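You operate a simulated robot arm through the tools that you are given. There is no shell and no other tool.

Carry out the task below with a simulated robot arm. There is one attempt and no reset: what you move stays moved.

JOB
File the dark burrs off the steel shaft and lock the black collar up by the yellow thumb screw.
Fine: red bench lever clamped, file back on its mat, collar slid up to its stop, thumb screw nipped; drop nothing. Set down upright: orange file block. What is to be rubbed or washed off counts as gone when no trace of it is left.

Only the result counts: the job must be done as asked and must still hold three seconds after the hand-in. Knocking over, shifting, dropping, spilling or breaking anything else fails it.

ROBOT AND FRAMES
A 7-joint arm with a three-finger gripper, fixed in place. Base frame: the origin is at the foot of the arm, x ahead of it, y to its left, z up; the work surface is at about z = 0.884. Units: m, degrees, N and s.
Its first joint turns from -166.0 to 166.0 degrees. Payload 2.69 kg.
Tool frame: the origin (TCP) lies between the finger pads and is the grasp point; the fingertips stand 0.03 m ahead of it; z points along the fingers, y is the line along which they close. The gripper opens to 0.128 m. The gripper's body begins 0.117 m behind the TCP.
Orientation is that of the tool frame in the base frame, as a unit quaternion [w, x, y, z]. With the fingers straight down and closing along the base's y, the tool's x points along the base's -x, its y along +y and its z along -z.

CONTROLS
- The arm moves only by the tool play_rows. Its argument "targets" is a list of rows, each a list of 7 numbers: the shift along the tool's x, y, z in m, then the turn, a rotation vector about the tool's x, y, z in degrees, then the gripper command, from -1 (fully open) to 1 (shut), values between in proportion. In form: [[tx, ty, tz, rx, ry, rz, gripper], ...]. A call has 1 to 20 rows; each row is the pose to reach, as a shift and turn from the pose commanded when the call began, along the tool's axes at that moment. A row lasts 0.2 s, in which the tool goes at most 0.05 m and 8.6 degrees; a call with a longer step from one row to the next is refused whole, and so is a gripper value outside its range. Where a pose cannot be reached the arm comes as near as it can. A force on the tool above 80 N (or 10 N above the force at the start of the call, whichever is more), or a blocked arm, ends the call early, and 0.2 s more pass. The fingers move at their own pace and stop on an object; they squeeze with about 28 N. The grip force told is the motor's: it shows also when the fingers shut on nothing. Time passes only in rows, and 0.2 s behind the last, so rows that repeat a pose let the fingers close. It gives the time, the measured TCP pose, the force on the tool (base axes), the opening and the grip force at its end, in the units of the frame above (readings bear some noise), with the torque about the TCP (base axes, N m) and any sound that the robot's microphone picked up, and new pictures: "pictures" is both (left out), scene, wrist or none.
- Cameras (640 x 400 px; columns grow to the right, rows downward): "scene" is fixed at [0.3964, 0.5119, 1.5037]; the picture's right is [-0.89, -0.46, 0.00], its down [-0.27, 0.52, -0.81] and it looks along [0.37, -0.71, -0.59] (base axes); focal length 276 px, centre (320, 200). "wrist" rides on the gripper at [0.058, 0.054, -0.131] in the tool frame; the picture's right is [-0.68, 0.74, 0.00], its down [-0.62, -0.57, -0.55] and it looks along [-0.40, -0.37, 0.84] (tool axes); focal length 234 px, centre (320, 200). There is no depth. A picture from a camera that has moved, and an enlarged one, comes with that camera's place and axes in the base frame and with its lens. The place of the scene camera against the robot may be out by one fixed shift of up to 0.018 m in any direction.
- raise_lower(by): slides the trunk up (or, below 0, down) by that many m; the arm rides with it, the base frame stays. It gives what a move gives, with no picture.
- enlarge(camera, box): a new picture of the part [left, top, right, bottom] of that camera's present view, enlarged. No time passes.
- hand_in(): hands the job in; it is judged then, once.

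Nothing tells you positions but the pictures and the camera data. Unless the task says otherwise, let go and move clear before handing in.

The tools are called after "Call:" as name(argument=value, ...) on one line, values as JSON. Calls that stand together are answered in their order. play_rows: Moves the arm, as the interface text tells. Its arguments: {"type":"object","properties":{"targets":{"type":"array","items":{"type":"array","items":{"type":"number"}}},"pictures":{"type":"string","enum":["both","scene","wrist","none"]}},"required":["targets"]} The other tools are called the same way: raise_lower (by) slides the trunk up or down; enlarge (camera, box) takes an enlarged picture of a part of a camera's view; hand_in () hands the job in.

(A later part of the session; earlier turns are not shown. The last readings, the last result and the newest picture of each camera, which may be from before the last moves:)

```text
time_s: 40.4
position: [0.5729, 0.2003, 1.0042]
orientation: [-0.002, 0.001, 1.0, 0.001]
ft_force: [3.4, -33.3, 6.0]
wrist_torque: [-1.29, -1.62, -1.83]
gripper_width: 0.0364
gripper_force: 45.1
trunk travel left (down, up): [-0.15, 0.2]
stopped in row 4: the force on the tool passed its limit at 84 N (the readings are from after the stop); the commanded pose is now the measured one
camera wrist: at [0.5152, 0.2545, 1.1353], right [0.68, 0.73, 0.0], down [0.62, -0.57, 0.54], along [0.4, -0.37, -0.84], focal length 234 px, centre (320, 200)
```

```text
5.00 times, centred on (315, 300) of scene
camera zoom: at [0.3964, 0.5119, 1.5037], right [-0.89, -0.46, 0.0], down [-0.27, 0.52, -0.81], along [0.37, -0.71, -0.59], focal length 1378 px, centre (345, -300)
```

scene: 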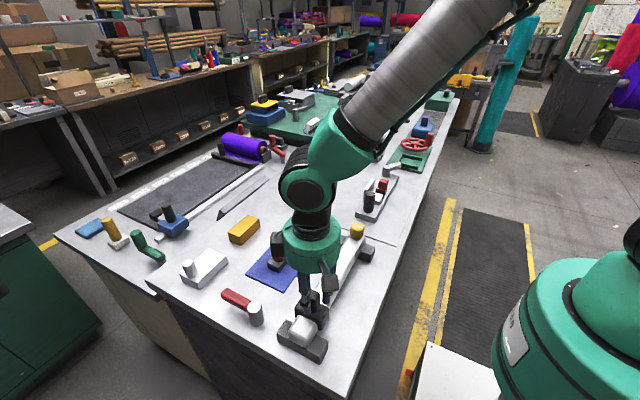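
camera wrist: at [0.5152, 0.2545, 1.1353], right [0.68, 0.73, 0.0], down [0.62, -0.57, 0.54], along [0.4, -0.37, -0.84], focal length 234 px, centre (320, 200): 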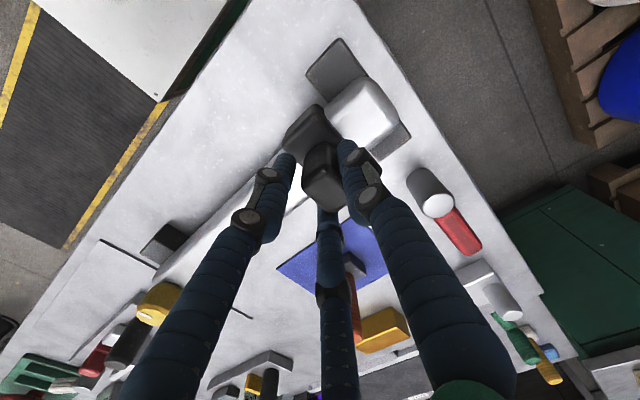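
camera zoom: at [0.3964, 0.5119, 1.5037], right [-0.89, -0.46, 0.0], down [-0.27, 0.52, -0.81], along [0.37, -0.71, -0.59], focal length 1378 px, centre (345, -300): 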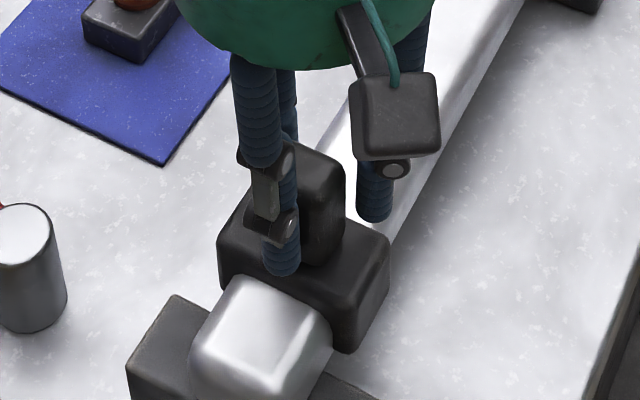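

The fingertips at z≈0.974 were apparently catching the collar body's upper edge, about 36 mm long, rather than the narrower tab. I open, rise 11 mm, re-centre at y≈0.2025 and grip only the tab.

Call:
play_rows(targets=[[0, 0, 0, 0, 0, 0, 0.2], [0, 0, 0, 0, 0, 0, -0.2], [0, 0.002, -0.011, 0, 0, 0, -0.2], [0, 0.002, -0.011, 0, 0, 0, -0.2]])

Call:
enlarge(camera="wrist", box=[240, 80, 410, 250])

Call:
enlarge(camera="scene", box=[260, 240, 380, 370])

```text
time_s: 41.4
position: [0.5722, 0.2063, 1.0138]
orientation: [-0.002, 0.001, 1.0, 0.001]
ft_force: [-0.7, 1.1, 0.6]
wrist_torque: [0.01, -0.03, 0.0]
gripper_width: 0.0768
gripper_force: 0.1
trunk travel left (down, up): [-0.15, 0.2]
camera wrist: at [0.5141, 0.2605, 1.1461], right [0.68, 0.74, 0.0], down [0.62, -0.57, 0.55], along [0.4, -0.37, -0.84], focal length 234 px, centre (320, 200)
```

scene: 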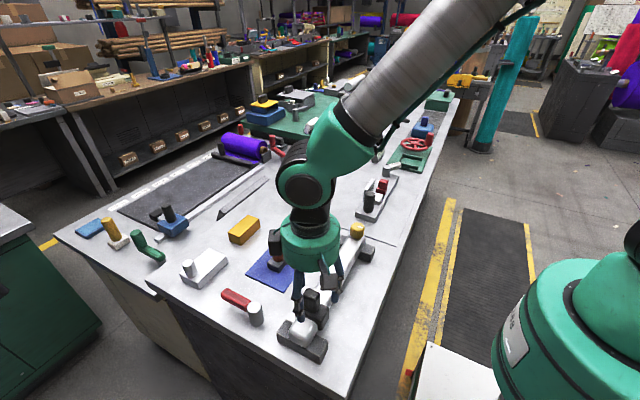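
wrist: 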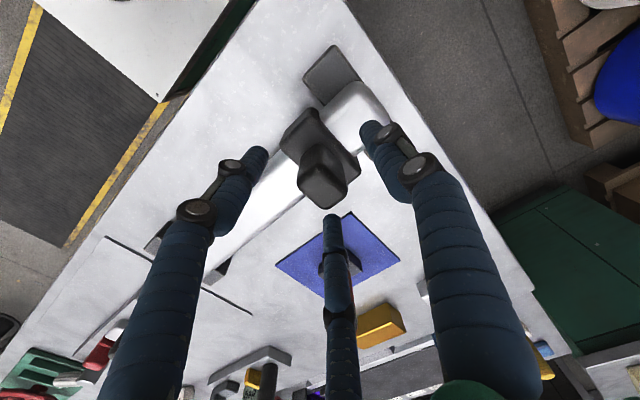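

```text
2.35 times, centred on (325, 165) of wrist
camera zoom: at [0.5141, 0.2605, 1.1461], right [0.68, 0.74, 0.0], down [0.62, -0.57, 0.55], along [0.4, -0.37, -0.84], focal length 551 px, centre (308, 282)
```

zoom: 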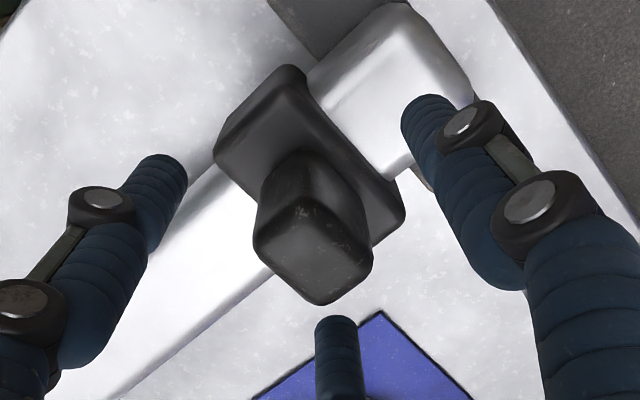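

```text
3.08 times, centred on (320, 305) of scene
camera zoom: at [0.3964, 0.5119, 1.5037], right [-0.89, -0.46, 0.0], down [-0.27, 0.52, -0.81], along [0.37, -0.71, -0.59], focal length 848 px, centre (320, -123)
```

zoom: 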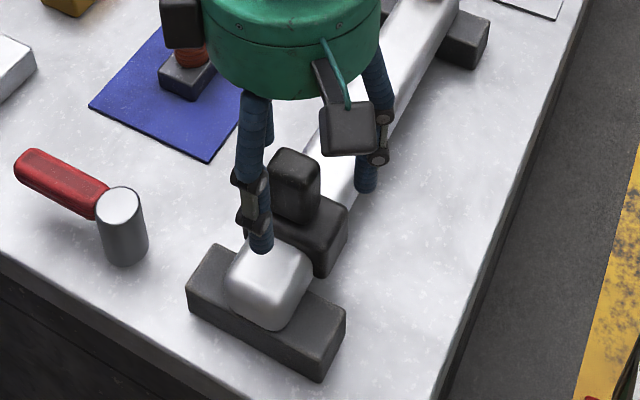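

The torque pattern and the three visible fingers suggest that gripping this rectangular tab is unreliable. Pushing the collar from its +y side with closed fingers is safer. I rise, close, and move behind it.

Call:
play_rows(targets=[[0, 0, -0.03, 0, 0, 0, -0.2], [0, 0, -0.06, 0, 0, 0, -0.2], [0, 0.03, -0.06, 0, 0, 0, 0.4], [0, 0.06, -0.06, 0, 0, 0, 1], [0, 0.06, -0.06, 0, 0, 0, 1], [0, 0.06, -0.03, 0, 0, 0, 1]])

Call:
enlarge(camera="wrist", box=[220, 80, 420, 250])

Call:
enlarge(camera="scene", box=[260, 240, 380, 370])

```text
time_s: 42.8
position: [0.573, 0.2642, 1.0456]
orientation: [-0.001, 0.0, 1.0, 0.002]
ft_force: [0.0, 0.1, -0.2]
wrist_torque: [0.03, -0.07, 0.01]
gripper_width: 0.0023
gripper_force: 27.9
trunk travel left (down, up): [-0.15, 0.2]
camera wrist: at [0.5151, 0.3188, 1.1767], right [0.68, 0.74, 0.0], down [0.62, -0.57, 0.55], along [0.4, -0.37, -0.84], focal length 234 px, centre (320, 200)
```

scene: 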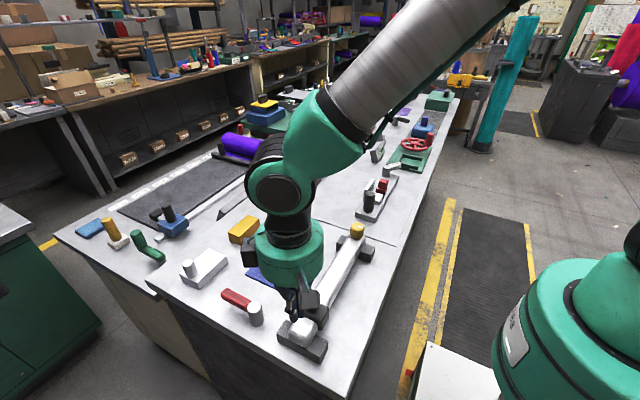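
wrist: 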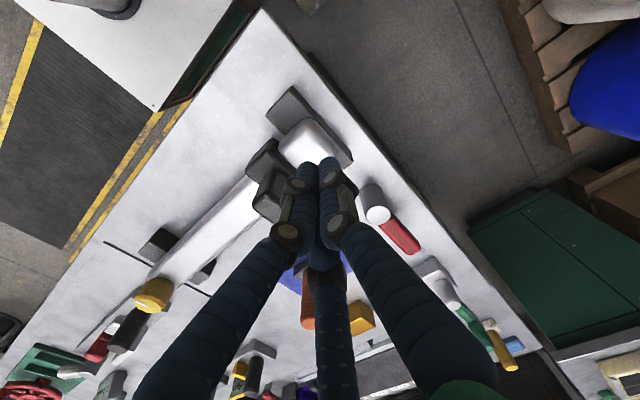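

```text
2.35 times, centred on (320, 165) of wrist
camera zoom: at [0.5151, 0.3188, 1.1767], right [0.68, 0.74, 0.0], down [0.62, -0.57, 0.55], along [0.4, -0.37, -0.84], focal length 551 px, centre (320, 282)
```

zoom: 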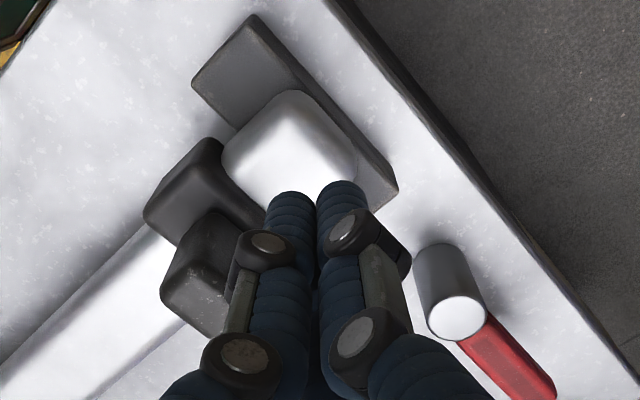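

```text
3.08 times, centred on (320, 305) of scene
camera zoom: at [0.3964, 0.5119, 1.5037], right [-0.89, -0.46, 0.0], down [-0.27, 0.52, -0.81], along [0.37, -0.71, -0.59], focal length 848 px, centre (320, -123)
```

zoom: 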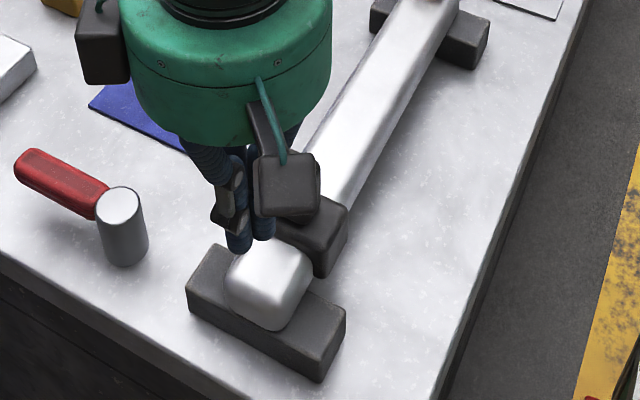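

The closed fingers are at (0.573, 0.264), between the collar and the shaft end. I descend to just above the shaft top, then feel for the collar towards -y.

Call:
play_rows(targets=[[0, 0, 0.02, 0, 0, 0, 1], [0, 0, 0.04, 0, 0, 0, 1], [0, 0, 0.052, 0, 0, 0, 1], [0, -0.005, 0.052, 0, 0, 0, 1], [0, -0.01, 0.052, 0, 0, 0, 1]], pictures="scene")

Call:
enlarge(camera="scene", box=[260, 240, 380, 370])

```text
time_s: 44.0
position: [0.5727, 0.2549, 0.9921]
orientation: [-0.002, 0.0, 1.0, 0.0]
ft_force: [0.3, 0.9, 0.7]
wrist_torque: [0.02, 0.01, 0.0]
gripper_width: 0.0022
gripper_force: 28.2
trunk travel left (down, up): [-0.15, 0.2]
```

scene: 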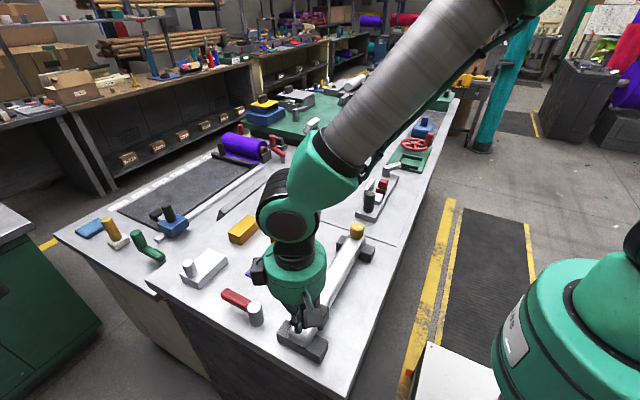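

```text
3.08 times, centred on (320, 305) of scene
camera zoom: at [0.3964, 0.5119, 1.5037], right [-0.89, -0.46, 0.0], down [-0.27, 0.52, -0.81], along [0.37, -0.71, -0.59], focal length 848 px, centre (320, -123)
```

zoom: 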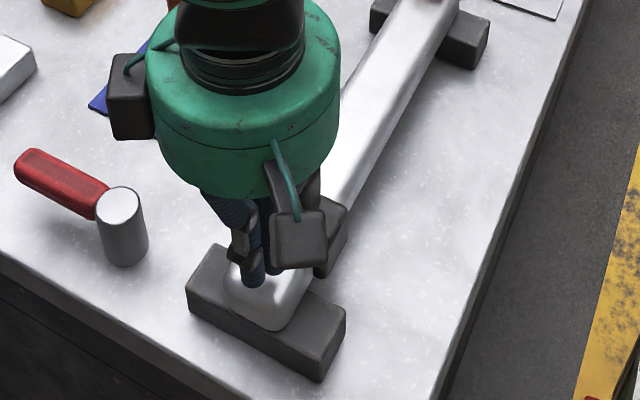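

Clear of the shaft and no contact yet. I push towards -y in small steps.

Call:
play_rows(targets=[[0, -0.004, 0, 0, 0, 0, 1], [0, -0.008, 0, 0, 0, 0, 1], [0, -0.012, 0, 0, 0, 0, 1], [0, -0.016, 0, 0, 0, 0, 1]], pictures="none")

```text
time_s: 45.0
position: [0.5735, 0.2402, 0.9932]
orientation: [-0.002, 0.0, 1.0, 0.001]
ft_force: [0.6, 0.0, -0.5]
wrist_torque: [0.01, -0.01, 0.0]
gripper_width: 0.0023
gripper_force: 27.8
trunk travel left (down, up): [-0.15, 0.2]
```

Call:
play_rows(targets=[[0, -0.004, 0, 0, 0, 0, 1], [0, -0.008, 0, 0, 0, 0, 1], [0, -0.012, 0, 0, 0, 0, 1]], pictures="scene")

Call:
enlarge(camera="scene", box=[260, 240, 380, 370])

```text
time_s: 45.8
position: [0.5735, 0.229, 0.9914]
orientation: [-0.002, 0.0, 1.0, 0.001]
ft_force: [0.4, 1.9, 1.0]
wrist_torque: [-0.03, 0.01, -0.01]
gripper_width: 0.0021
gripper_force: 28.1
trunk travel left (down, up): [-0.15, 0.2]
```

scene: 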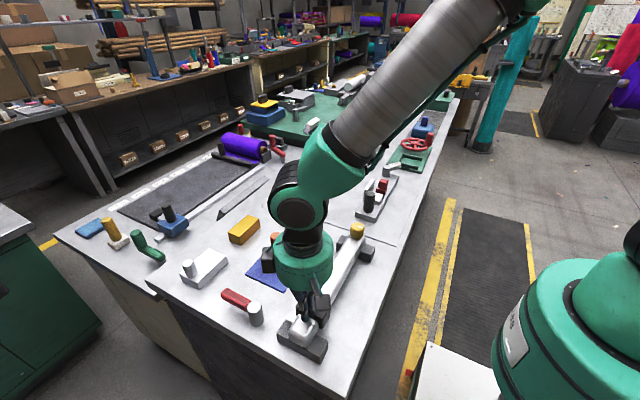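

```text
3.08 times, centred on (320, 305) of scene
camera zoom: at [0.3964, 0.5119, 1.5037], right [-0.89, -0.46, 0.0], down [-0.27, 0.52, -0.81], along [0.37, -0.71, -0.59], focal length 848 px, centre (320, -123)
```

zoom: 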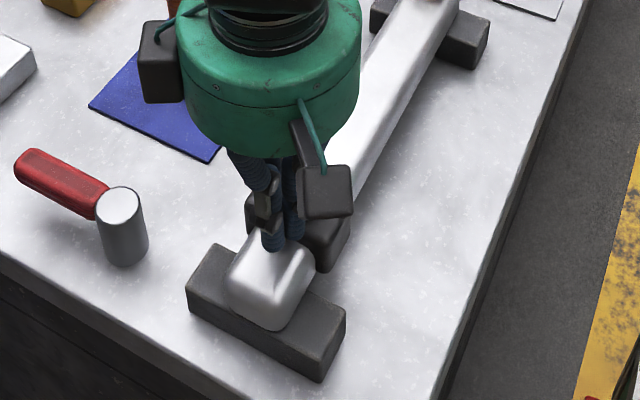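

There is light contact with the tab's +y face at y≈0.229 and only about 2 N of resistance. I slide on towards -y.

Call:
play_rows(targets=[[0, -0.008, 0, 0, 0, 0, 1], [0, -0.016, 0, 0, 0, 0, 1], [0, -0.024, 0, 0, 0, 0, 1], [0, -0.032, 0, 0, 0, 0, 1], [0, -0.04, 0, 0, 0, 0, 1]])

Call:
enlarge(camera="scene", box=[260, 220, 380, 350])

```text
time_s: 47.0
position: [0.5723, 0.1864, 0.9935]
orientation: [-0.003, 0.001, 1.0, 0.0]
ft_force: [-0.7, 0.9, -1.0]
wrist_torque: [-0.03, -0.02, -0.02]
gripper_width: 0.0021
gripper_force: 27.6
trunk travel left (down, up): [-0.15, 0.2]
camera wrist: at [0.5148, 0.2422, 1.1243], right [0.68, 0.74, 0.0], down [0.62, -0.57, 0.55], along [0.4, -0.37, -0.84], focal length 234 px, centre (320, 200)
```

scene: 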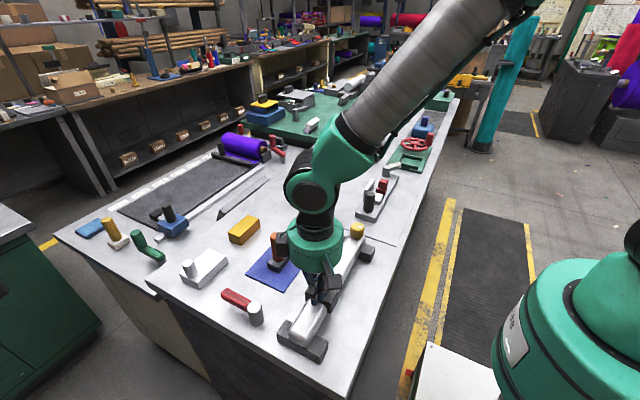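
wrist: 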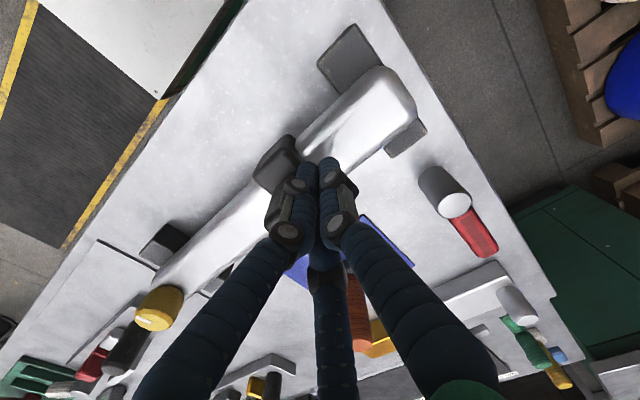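

```text
3.08 times, centred on (320, 285) of scene
camera zoom: at [0.3964, 0.5119, 1.5037], right [-0.89, -0.46, 0.0], down [-0.27, 0.52, -0.81], along [0.37, -0.71, -0.59], focal length 848 px, centre (320, -62)
```

zoom: 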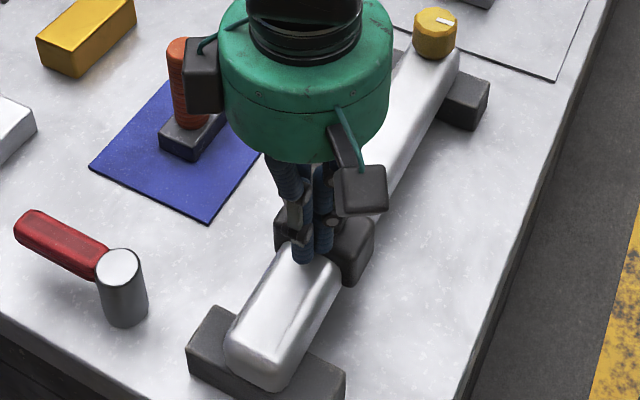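

The collar slides freely. I continue in modest steps, watching for the stop.

Call:
play_rows(targets=[[0, -0.008, 0, 0, 0, 0, 1], [0, -0.016, 0, 0, 0, 0, 1], [0, -0.024, 0, 0, 0, 0, 1], [0, -0.032, 0, 0, 0, 0, 1], [0, -0.04, 0, 0, 0, 0, 1], [0, -0.048, 0, 0, 0, 0, 1], [0, -0.056, 0, 0, 0, 0, 1], [0, -0.064, 0, 0, 0, 0, 1], [0, -0.072, 0, 0, 0, 0, 1], [0, -0.08, 0, 0, 0, 0, 1]])

Call:
enlarge(camera="scene", box=[280, 200, 400, 330])

```text
time_s: 49.1
position: [0.573, 0.109, 0.9948]
orientation: [-0.002, 0.0, 1.0, 0.002]
ft_force: [0.3, 2.3, 1.2]
wrist_torque: [-0.04, 0.03, 0.02]
gripper_width: 0.0022
gripper_force: 27.7
trunk travel left (down, up): [-0.15, 0.2]
camera wrist: at [0.514, 0.1621, 1.1247], right [0.68, 0.74, 0.0], down [0.62, -0.57, 0.55], along [0.4, -0.37, -0.84], focal length 234 px, centre (320, 200)
```

scene: 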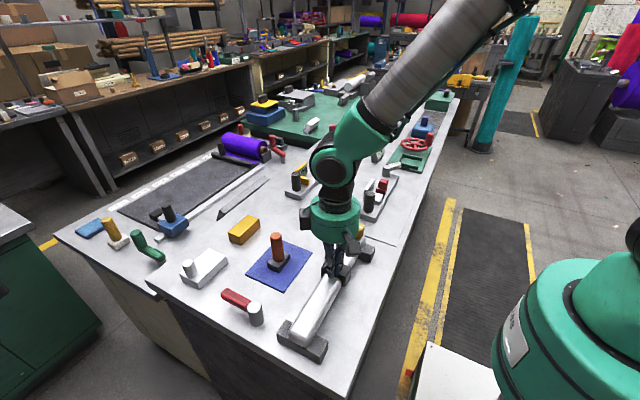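
wrist: 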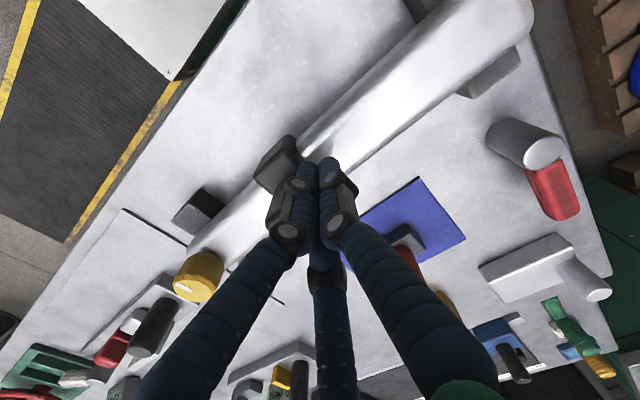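

```text
3.08 times, centred on (340, 265) of scene
camera zoom: at [0.3964, 0.5119, 1.5037], right [-0.89, -0.46, 0.0], down [-0.27, 0.52, -0.81], along [0.37, -0.71, -0.59], focal length 848 px, centre (258, 0)
```

zoom: 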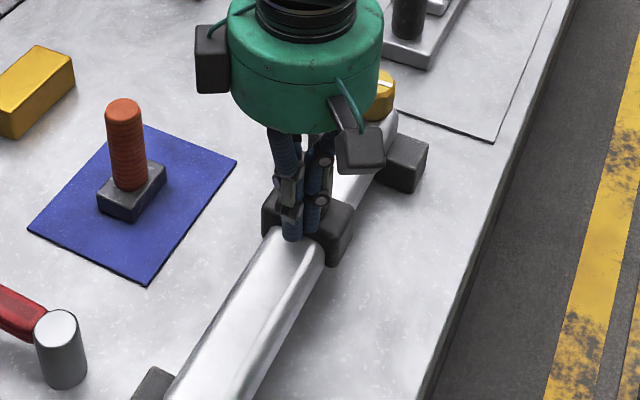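

Still sliding easily at about 2 N, with the collar now past mid-shaft. I continue in smaller steps as it nears the far support.

Call:
play_rows(targets=[[0, -0.006, 0, 0, 0, 0, 1], [0, -0.012, 0, 0, 0, 0, 1], [0, -0.018, 0, 0, 0, 0, 1], [0, -0.024, 0, 0, 0, 0, 1], [0, -0.03, 0, 0, 0, 0, 1], [0, -0.036, 0, 0, 0, 0, 1], [0, -0.041, 0, 0, 0, 0, 1], [0, -0.046, 0, 0, 0, 0, 1], [0, -0.051, 0, 0, 0, 0, 1], [0, -0.056, 0, 0, 0, 0, 1]])

Call:
enlarge(camera="scene", box=[290, 200, 400, 310])

Call:
enlarge(camera="wrist", box=[160, 80, 360, 260])

```text
time_s: 51.4
position: [0.5732, 0.0519, 0.9912]
orientation: [-0.001, 0.0, 1.0, 0.002]
ft_force: [-1.2, 1.6, -0.3]
wrist_torque: [-0.02, 0.01, -0.01]
gripper_width: 0.0023
gripper_force: 27.8
trunk travel left (down, up): [-0.15, 0.2]
camera wrist: at [0.5148, 0.1063, 1.1228], right [0.68, 0.74, 0.0], down [0.62, -0.57, 0.55], along [0.4, -0.37, -0.84], focal length 234 px, centre (320, 200)
```

scene: 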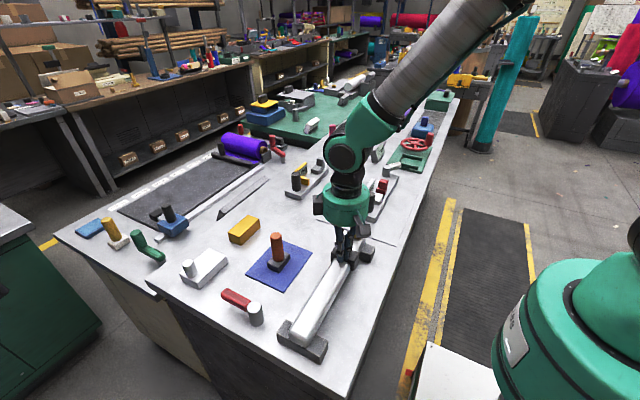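
wrist: 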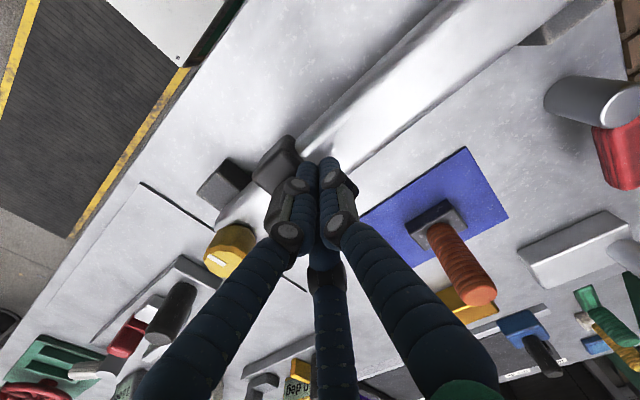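

```text
3.64 times, centred on (345, 255) of scene
camera zoom: at [0.3964, 0.5119, 1.5037], right [-0.89, -0.46, 0.0], down [-0.27, 0.52, -0.81], along [0.37, -0.71, -0.59], focal length 1002 px, centre (229, 0)
```

zoom: 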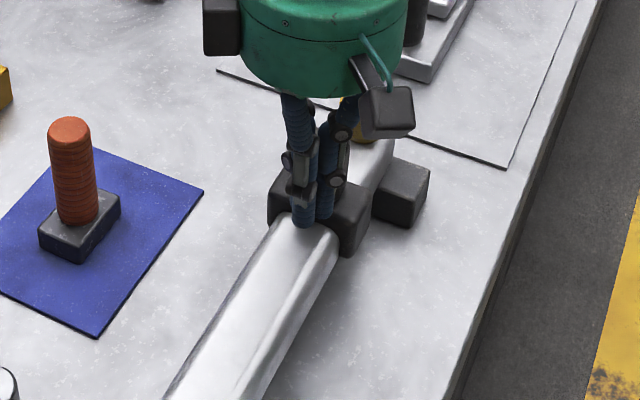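

```text
2.22 times, centred on (260, 170) of wrist
camera zoom: at [0.5148, 0.1063, 1.1228], right [0.68, 0.74, 0.0], down [0.62, -0.57, 0.55], along [0.4, -0.37, -0.84], focal length 520 px, centre (453, 267)
```

zoom: 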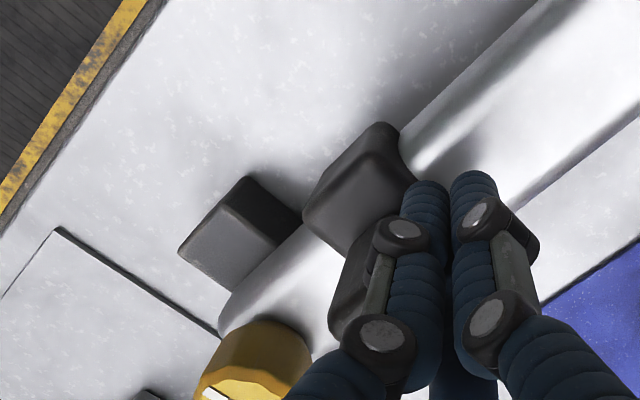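

The collar is within a centimetre or so of the far support. I push on in 2.5 mm steps until the force rises.

Call:
play_rows(targets=[[0, -0.0025, 0, 0, 0, 0, 1], [0, -0.005, 0, 0, 0, 0, 1], [0, -0.0075, 0, 0, 0, 0, 1], [0, -0.01, 0, 0, 0, 0, 1], [0, -0.0125, 0, 0, 0, 0, 1]])

Call:
enlarge(camera="scene", box=[290, 200, 400, 310])

Call:
enlarge(camera="wrist", box=[160, 80, 360, 260])

```text
time_s: 52.5
position: [0.5732, 0.0387, 0.9931]
orientation: [-0.002, 0.0, 1.0, 0.001]
ft_force: [1.6, 3.4, -1.1]
wrist_torque: [-0.07, 0.01, 0.01]
gripper_width: 0.0024
gripper_force: 28.0
trunk travel left (down, up): [-0.15, 0.2]
camera wrist: at [0.5148, 0.0943, 1.1232], right [0.68, 0.74, 0.0], down [0.62, -0.57, 0.55], along [0.4, -0.37, -0.84], focal length 234 px, centre (320, 200)
```

scene: 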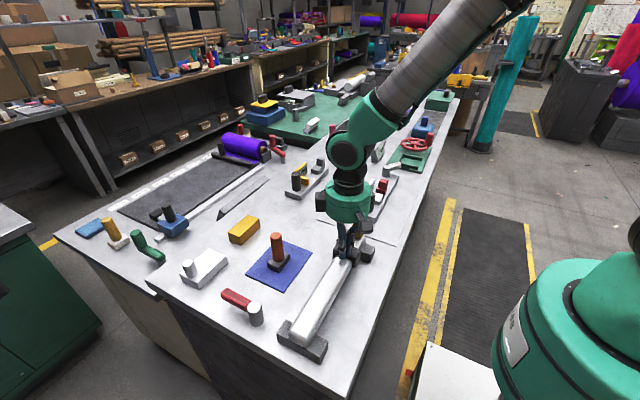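
wrist: 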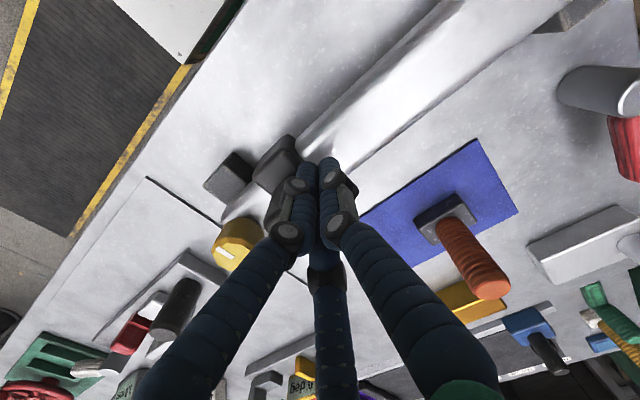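

```text
3.64 times, centred on (345, 255) of scene
camera zoom: at [0.3964, 0.5119, 1.5037], right [-0.89, -0.46, 0.0], down [-0.27, 0.52, -0.81], along [0.37, -0.71, -0.59], focal length 1002 px, centre (229, 0)
```

zoom: 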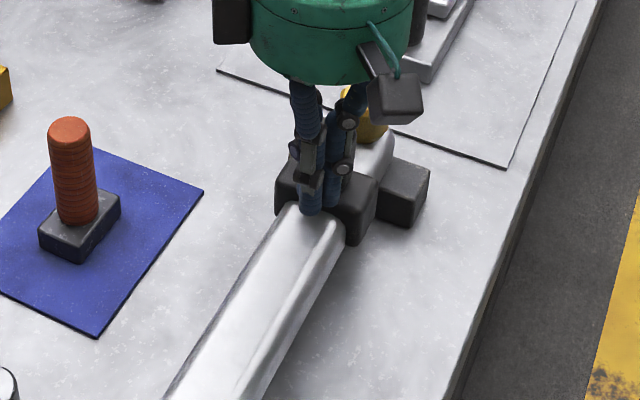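

```text
2.22 times, centred on (260, 170) of wrist
camera zoom: at [0.5148, 0.0943, 1.1232], right [0.68, 0.74, 0.0], down [0.62, -0.57, 0.55], along [0.4, -0.37, -0.84], focal length 520 px, centre (453, 267)
```

zoom: 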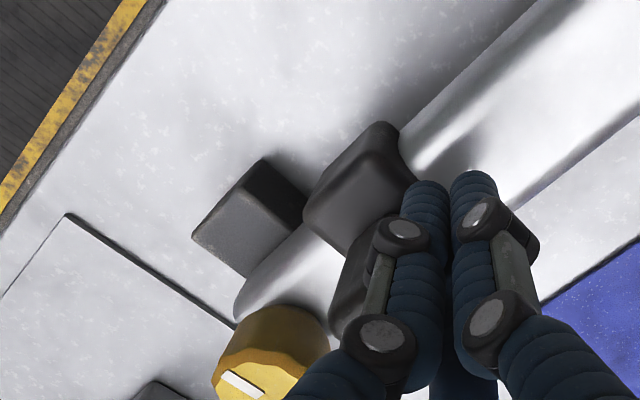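

The gap to the support is nearly closed and the force is still low. I keep pushing in 2 mm steps.

Call:
play_rows(targets=[[0, -0.002, 0, 0, 0, 0, 1], [0, -0.004, 0, 0, 0, 0, 1], [0, -0.006, 0, 0, 0, 0, 1], [0, -0.008, 0, 0, 0, 0, 1], [0, -0.008, 0, 0, 0, 0, 1]], pictures="wrist")

Call:
enlarge(camera="wrist", box=[160, 80, 360, 260])

Call:
enlarge(camera="scene", box=[290, 200, 400, 310])

```text
time_s: 53.8
position: [0.5736, 0.0315, 0.9926]
orientation: [-0.002, 0.0, 1.0, 0.001]
ft_force: [-3.0, 14.1, 1.7]
wrist_torque: [-0.29, -0.07, -0.05]
gripper_width: 0.0022
gripper_force: 28.2
trunk travel left (down, up): [-0.15, 0.2]
camera wrist: at [0.5148, 0.0867, 1.1235], right [0.68, 0.74, 0.0], down [0.62, -0.57, 0.55], along [0.4, -0.37, -0.84], focal length 234 px, centre (320, 200)
```

wrist: 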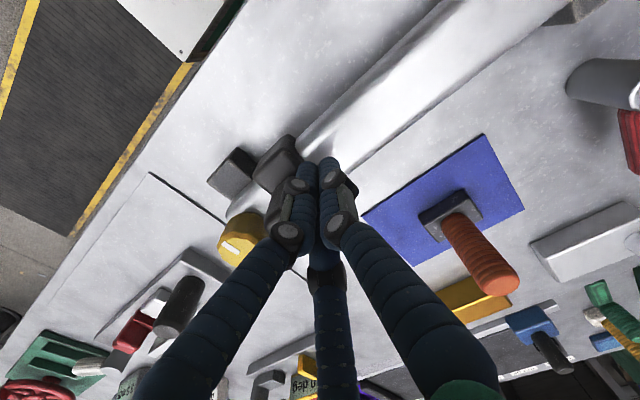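

```text
2.22 times, centred on (260, 170) of wrist
camera zoom: at [0.5148, 0.0867, 1.1235], right [0.68, 0.74, 0.0], down [0.62, -0.57, 0.55], along [0.4, -0.37, -0.84], focal length 520 px, centre (453, 267)
```

zoom: 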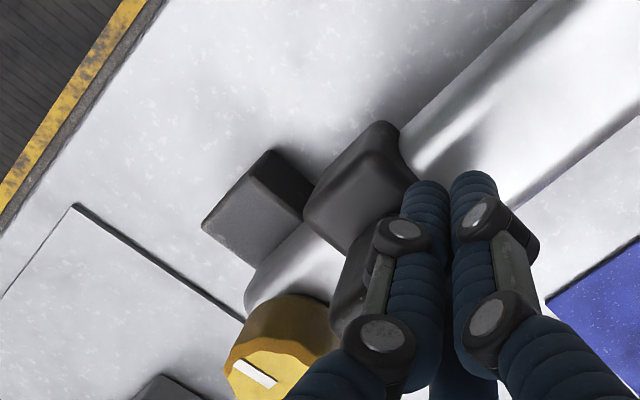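

```text
3.64 times, centred on (345, 255) of scene
camera zoom: at [0.3964, 0.5119, 1.5037], right [-0.89, -0.46, 0.0], down [-0.27, 0.52, -0.81], along [0.37, -0.71, -0.59], focal length 1002 px, centre (229, 0)
```

zoom: 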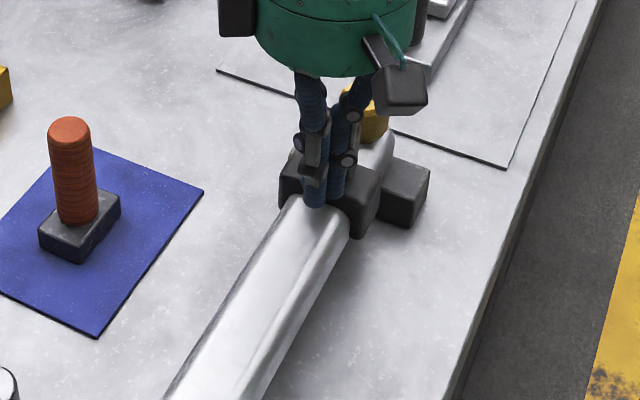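

The force has risen to 14 N with the collar against the support. I press 3 mm more to confirm it's the stop.

Call:
play_rows(targets=[[0, -0.0015, 0, 0, 0, 0, 1], [0, -0.003, 0, 0, 0, 0, 1], [0, -0.003, 0, 0, 0, 0, 1]], pictures="none")

```text
time_s: 54.5
position: [0.5731, 0.0304, 0.9926]
orientation: [-0.001, 0.0, 1.0, 0.001]
ft_force: [-5.0, 58.1, 2.7]
wrist_torque: [-0.98, -0.08, -0.06]
gripper_width: 0.0019
gripper_force: 27.5
trunk travel left (down, up): [-0.15, 0.2]
```

A firm stop (58 N), so the collar is home. I back off, rise, open the gripper, and go look at the knob from above.

Call:
play_rows(targets=[[0, 0.004, 0, 0, 0, 0, 1], [0, 0.012, 0, 0, 0, 0, 1], [0, 0.02, -0.02, 0, 0, 0, 1], [0, 0.02, -0.06, 0, 0, 0, 1], [0, 0.02, -0.1, 0, 0, 0, 0], [0, -0.02, -0.14, 0, 0, 0, -1], [0, -0.05, -0.16, 0, 0, 0, -1], [0, -0.089, -0.16, 0, 0, 0, -1]])

Call:
enlarge(camera="wrist", box=[230, 60, 410, 200])

Call:
enlarge(camera="scene", box=[290, 190, 400, 300])

```text
refused: row 6 steps farther than a row can; nothing moved
```

```text
2.86 times, centred on (320, 130) of wrist
camera zoom: at [0.5148, 0.0861, 1.1233], right [0.68, 0.74, 0.0], down [0.62, -0.57, 0.55], along [0.4, -0.37, -0.84], focal length 669 px, centre (320, 400)
```

zoom: 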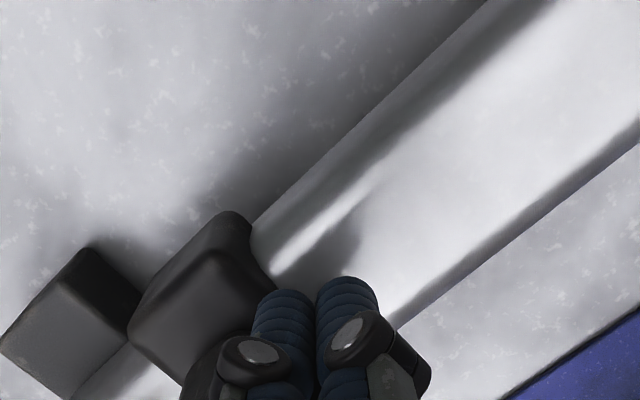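

```text
3.64 times, centred on (345, 245) of scene
camera zoom: at [0.3964, 0.5119, 1.5037], right [-0.89, -0.46, 0.0], down [-0.27, 0.52, -0.81], along [0.37, -0.71, -0.59], focal length 1002 px, centre (229, 36)
```

zoom: 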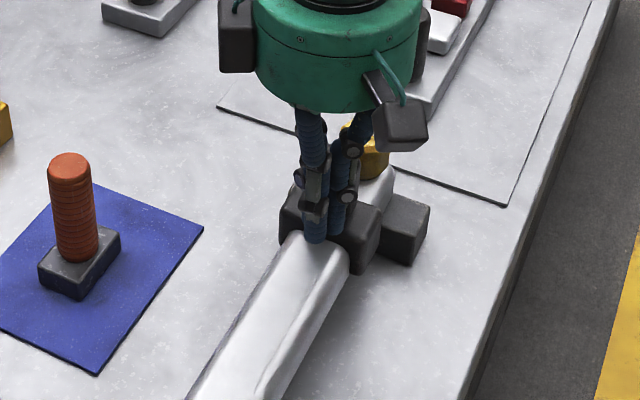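

One step was too long, so nothing moved. I re-send the same retreat with shorter steps.

Call:
play_rows(targets=[[0, 0.004, 0, 0, 0, 0, 1], [0, 0.012, 0, 0, 0, 0, 1], [0, 0.02, -0.02, 0, 0, 0, 1], [0, 0.02, -0.06, 0, 0, 0, 1], [0, 0.02, -0.1, 0, 0, 0, 0], [0, 0.0, -0.13, 0, 0, 0, -1], [0, -0.03, -0.15, 0, 0, 0, -1], [0, -0.06, -0.15, 0, 0, 0, -1], [0, -0.089, -0.15, 0, 0, 0, -1]])

Call:
enlarge(camera="wrist", box=[230, 60, 410, 200])

Call:
enlarge(camera="scene", box=[290, 190, 400, 300])

```text
time_s: 56.5
position: [0.573, -0.0628, 1.1411]
orientation: [-0.002, 0.0, 1.0, 0.001]
ft_force: [0.5, 0.2, 0.9]
wrist_torque: [-0.01, 0.0, -0.01]
gripper_width: 0.1281
gripper_force: 0.0
trunk travel left (down, up): [-0.15, 0.2]
camera wrist: at [0.5152, -0.0063, 1.2726], right [0.68, 0.74, 0.0], down [0.62, -0.57, 0.55], along [0.4, -0.37, -0.84], focal length 234 px, centre (320, 200)
```

scene: 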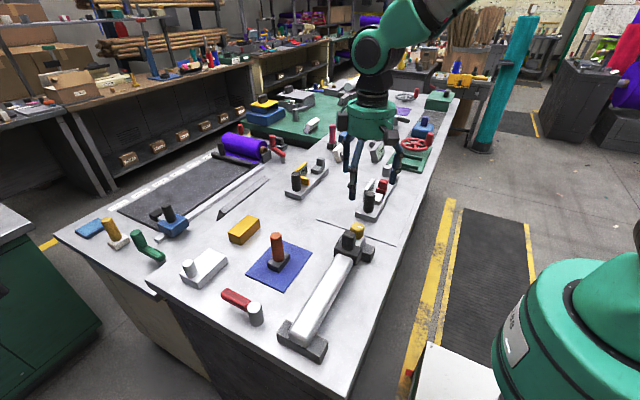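
wrist: 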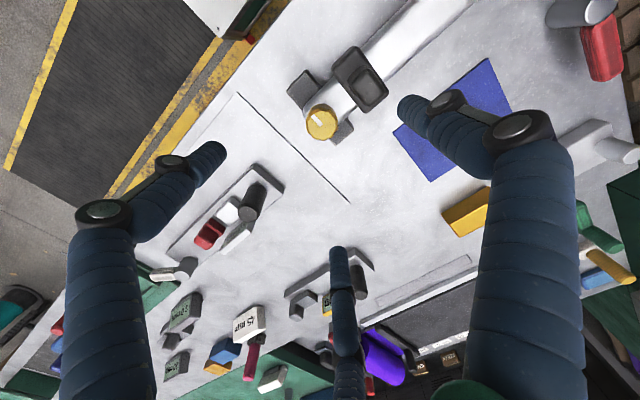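

```text
2.86 times, centred on (320, 130) of wrist
camera zoom: at [0.5152, -0.0063, 1.2726], right [0.68, 0.74, 0.0], down [0.62, -0.57, 0.55], along [0.4, -0.37, -0.84], focal length 669 px, centre (320, 400)
```

zoom: 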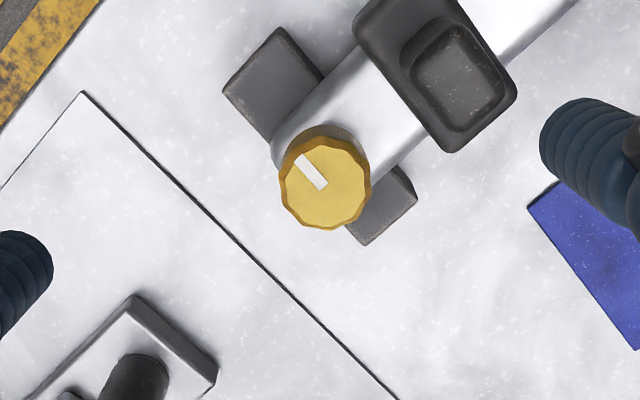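

```text
3.64 times, centred on (345, 245) of scene
camera zoom: at [0.3964, 0.5119, 1.5037], right [-0.89, -0.46, 0.0], down [-0.27, 0.52, -0.81], along [0.37, -0.71, -0.59], focal length 1002 px, centre (229, 36)
```

zoom: 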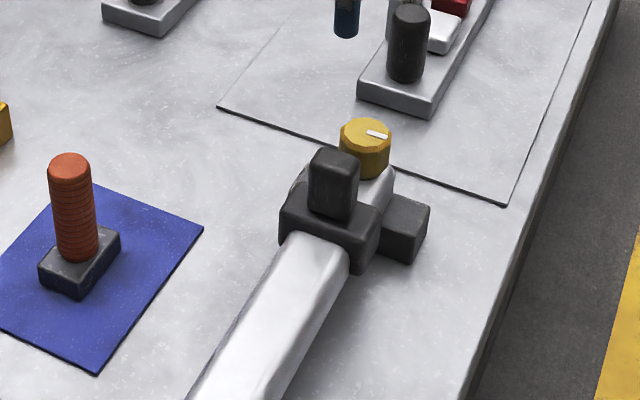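

The collar sits against its stop, with the tab centre at (0.574, 0.008). The knob centre is (0.574, -0.058), and its white pointer faces -x. Tightening is clockwise, so I pre-rotate the hand counter-clockwise by 60°, centre over the knob and part-close the fingers to fit beside the collar.

Call:
play_rows(targets=[[-0.0012, 0.0051, 0, 0, 0, -8, 0.0], [-0.0012, 0.0051, 0, 0, 0, -16, 0.125], [-0.0012, 0.0051, 0, 0, 0, -24, 0.125], [-0.0012, 0.0051, 0, 0, 0, -32, 0.125], [-0.0012, 0.0051, 0, 0, 0, -40, 0.125], [-0.0012, 0.0051, 0, 0, 0, -48, 0.125], [-0.0012, 0.0051, 0, 0, 0, -56, 0.125], [-0.0012, 0.0051, 0, 0, 0, -60, 0.125]])

Call:
enlarge(camera="wrist", box=[230, 60, 410, 220])

Call:
enlarge(camera="scene", box=[290, 120, 420, 260])

```text
time_s: 58.4
position: [0.5745, -0.0562, 1.1416]
orientation: [0.0, -0.5, 0.866, 0.002]
ft_force: [0.2, 0.3, 0.2]
wrist_torque: [0.03, -0.01, 0.01]
gripper_width: 0.0563
gripper_force: 0.0
trunk travel left (down, up): [-0.15, 0.2]
camera wrist: at [0.499, -0.0789, 1.2729], right [-0.3, 0.95, 0.0], down [0.8, 0.25, 0.55], along [0.52, 0.17, -0.84], focal length 234 px, centre (320, 200)
```

scene: 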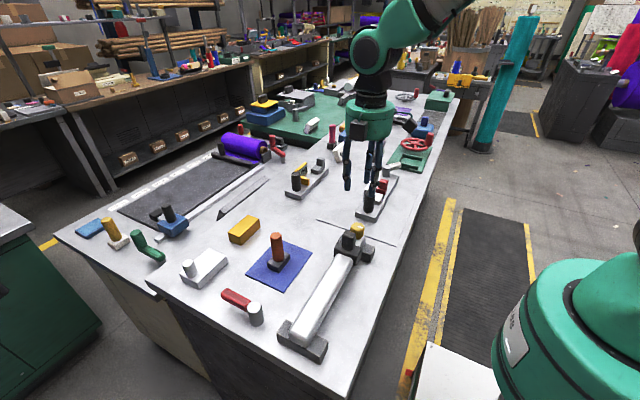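
wrist: 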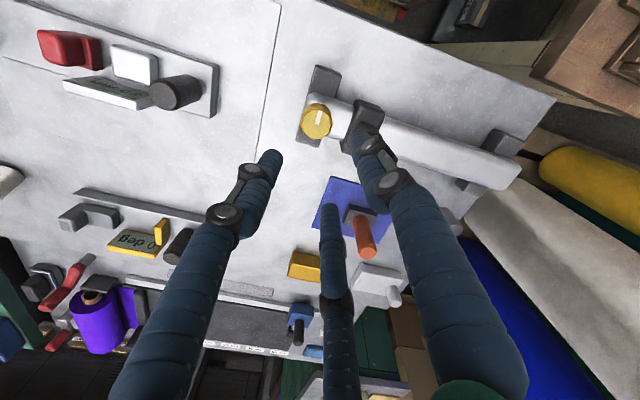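

```text
2.50 times, centred on (320, 140) of wrist
camera zoom: at [0.499, -0.0789, 1.2729], right [-0.3, 0.95, 0.0], down [0.8, 0.25, 0.55], along [0.52, 0.17, -0.84], focal length 585 px, centre (320, 350)
```

zoom: 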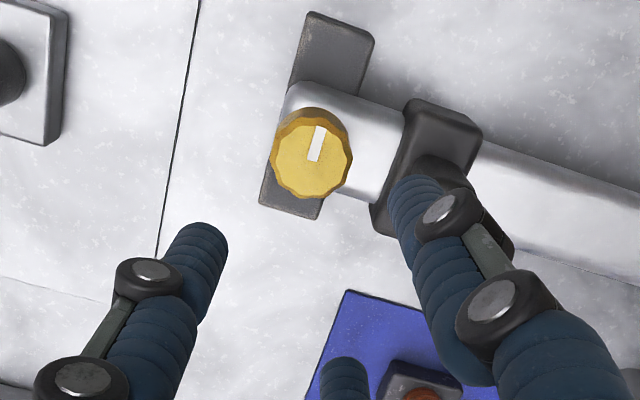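

```text
2.86 times, centred on (355, 190) of scene
camera zoom: at [0.3964, 0.5119, 1.5037], right [-0.89, -0.46, 0.0], down [-0.27, 0.52, -0.81], along [0.37, -0.71, -0.59], focal length 788 px, centre (220, 229)
```

zoom: 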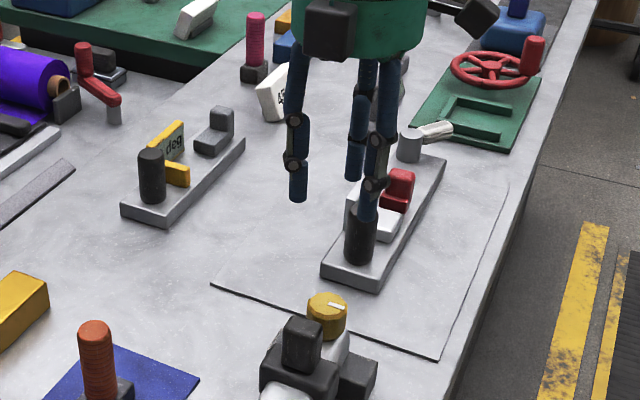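

The hand is rotated 60° CCW and roughly centred, with a few mm of uncertainty. I descend part-way with a small correction and re-check alignment just above the knob.

Call:
play_rows(targets=[[0.0028, 0.0004, 0.03, 0, 0, 0, 0.125], [0.0028, 0.0004, 0.06, 0, 0, 0, 0.125], [0.0028, 0.0004, 0.09, 0, 0, 0, 0.125], [0.0028, 0.0004, 0.118, 0, 0, 0, 0.125]])

Call:
enlarge(camera="wrist", box=[230, 80, 410, 240])

Call:
enlarge(camera="scene", box=[310, 170, 410, 280])

```text
time_s: 59.4
position: [0.5714, -0.0583, 1.0247]
orientation: [0.0, -0.5, 0.866, 0.002]
ft_force: [0.6, -0.5, 0.6]
wrist_torque: [0.01, -0.03, 0.0]
gripper_width: 0.0562
gripper_force: 0.2
trunk travel left (down, up): [-0.15, 0.2]
camera wrist: at [0.4968, -0.0805, 1.1556], right [-0.3, 0.95, 0.0], down [0.8, 0.25, 0.55], along [0.52, 0.17, -0.84], focal length 234 px, centre (320, 200)
```

scene: 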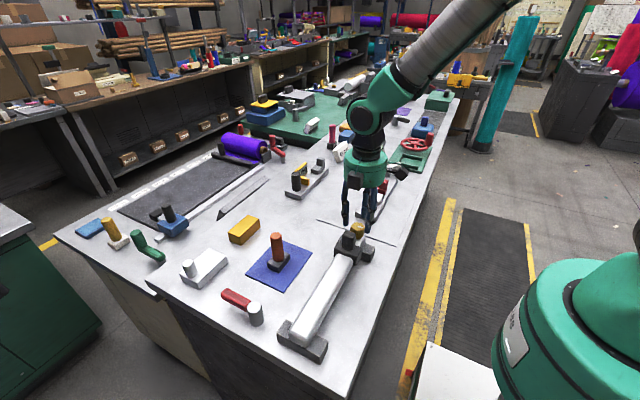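
wrist: 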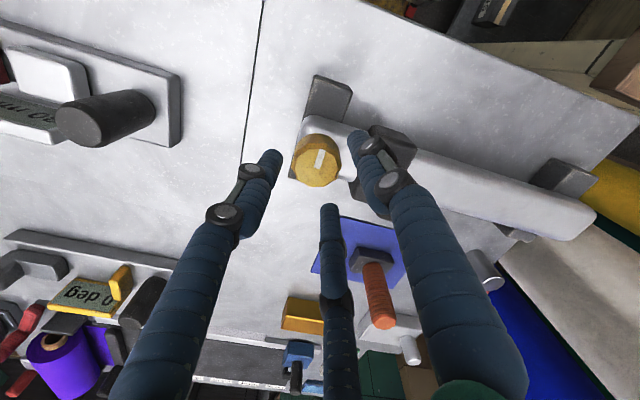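

```text
2.50 times, centred on (320, 160) of wrist
camera zoom: at [0.4968, -0.0805, 1.1556], right [-0.3, 0.95, 0.0], down [0.8, 0.25, 0.55], along [0.52, 0.17, -0.84], focal length 585 px, centre (320, 300)
```

zoom: 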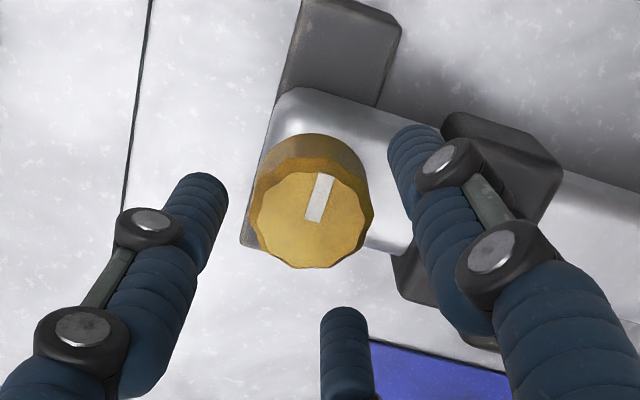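

```text
3.64 times, centred on (360, 225) of scene
camera zoom: at [0.3964, 0.5119, 1.5037], right [-0.89, -0.46, 0.0], down [-0.27, 0.52, -0.81], along [0.37, -0.71, -0.59], focal length 1002 px, centre (174, 109)
```

zoom: 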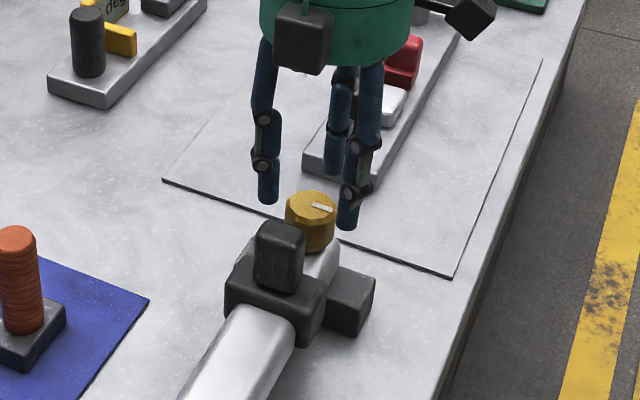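

The knob is centred to within about 2 mm. I descend so the fingertips sit just above the shaft, then close gently on the knob.

Call:
play_rows(targets=[[-0.0012, -0.001, 0.015, 0, 0, 0, 0.125], [-0.0012, -0.001, 0.03, 0, 0, 0, 0.125], [-0.0012, -0.001, 0.037, 0, 0, 0, 0.125], [-0.0012, -0.001, 0.037, 0, 0, 0, 0.125]])

Call:
enlarge(camera="wrist", box=[230, 80, 410, 240])

Call:
enlarge(camera="scene", box=[310, 170, 410, 280])

```text
time_s: 60.4
position: [0.5731, -0.0589, 0.9874]
orientation: [0.0, -0.5, 0.866, 0.001]
ft_force: [-0.1, -0.5, 0.4]
wrist_torque: [0.01, 0.03, -0.01]
gripper_width: 0.0563
gripper_force: 0.0
trunk travel left (down, up): [-0.15, 0.2]
camera wrist: at [0.4978, -0.0805, 1.1184], right [-0.3, 0.95, 0.0], down [0.8, 0.25, 0.55], along [0.52, 0.17, -0.84], focal length 234 px, centre (320, 200)
```

scene: 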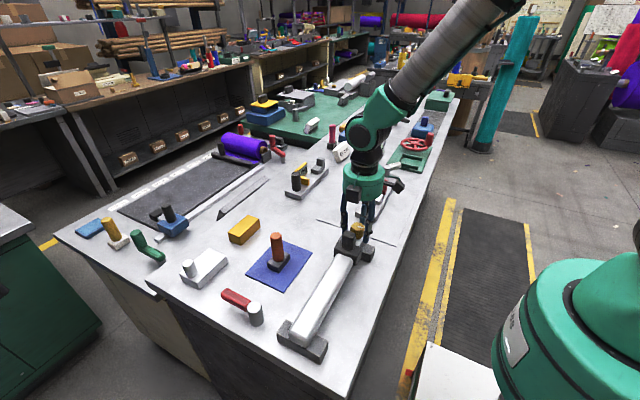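
wrist: 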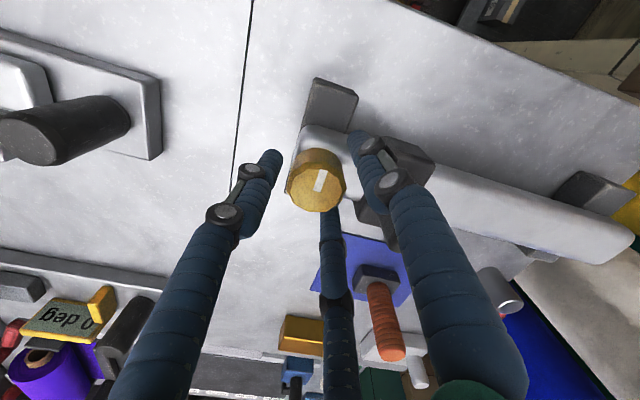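

```text
2.50 times, centred on (320, 160) of wrist
camera zoom: at [0.4978, -0.0805, 1.1184], right [-0.3, 0.95, 0.0], down [0.8, 0.25, 0.55], along [0.52, 0.17, -0.84], focal length 585 px, centre (320, 300)
```

zoom: 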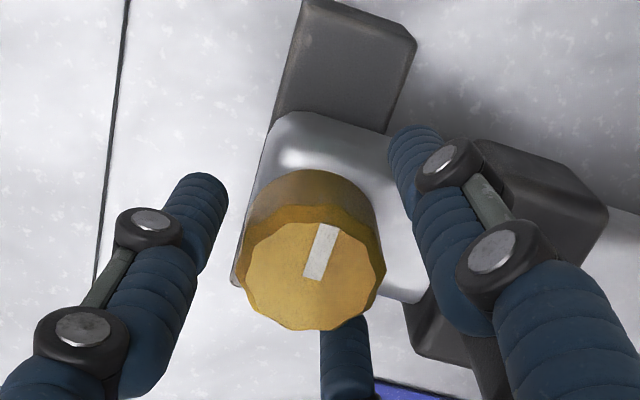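

```text
3.64 times, centred on (360, 225) of scene
camera zoom: at [0.3964, 0.5119, 1.5037], right [-0.89, -0.46, 0.0], down [-0.27, 0.52, -0.81], along [0.37, -0.71, -0.59], focal length 1002 px, centre (174, 109)
```

zoom: 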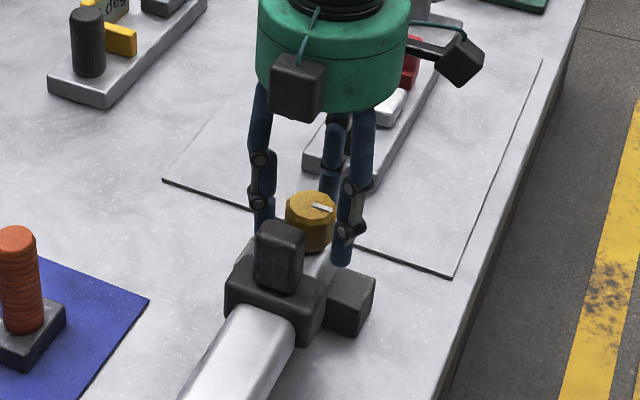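

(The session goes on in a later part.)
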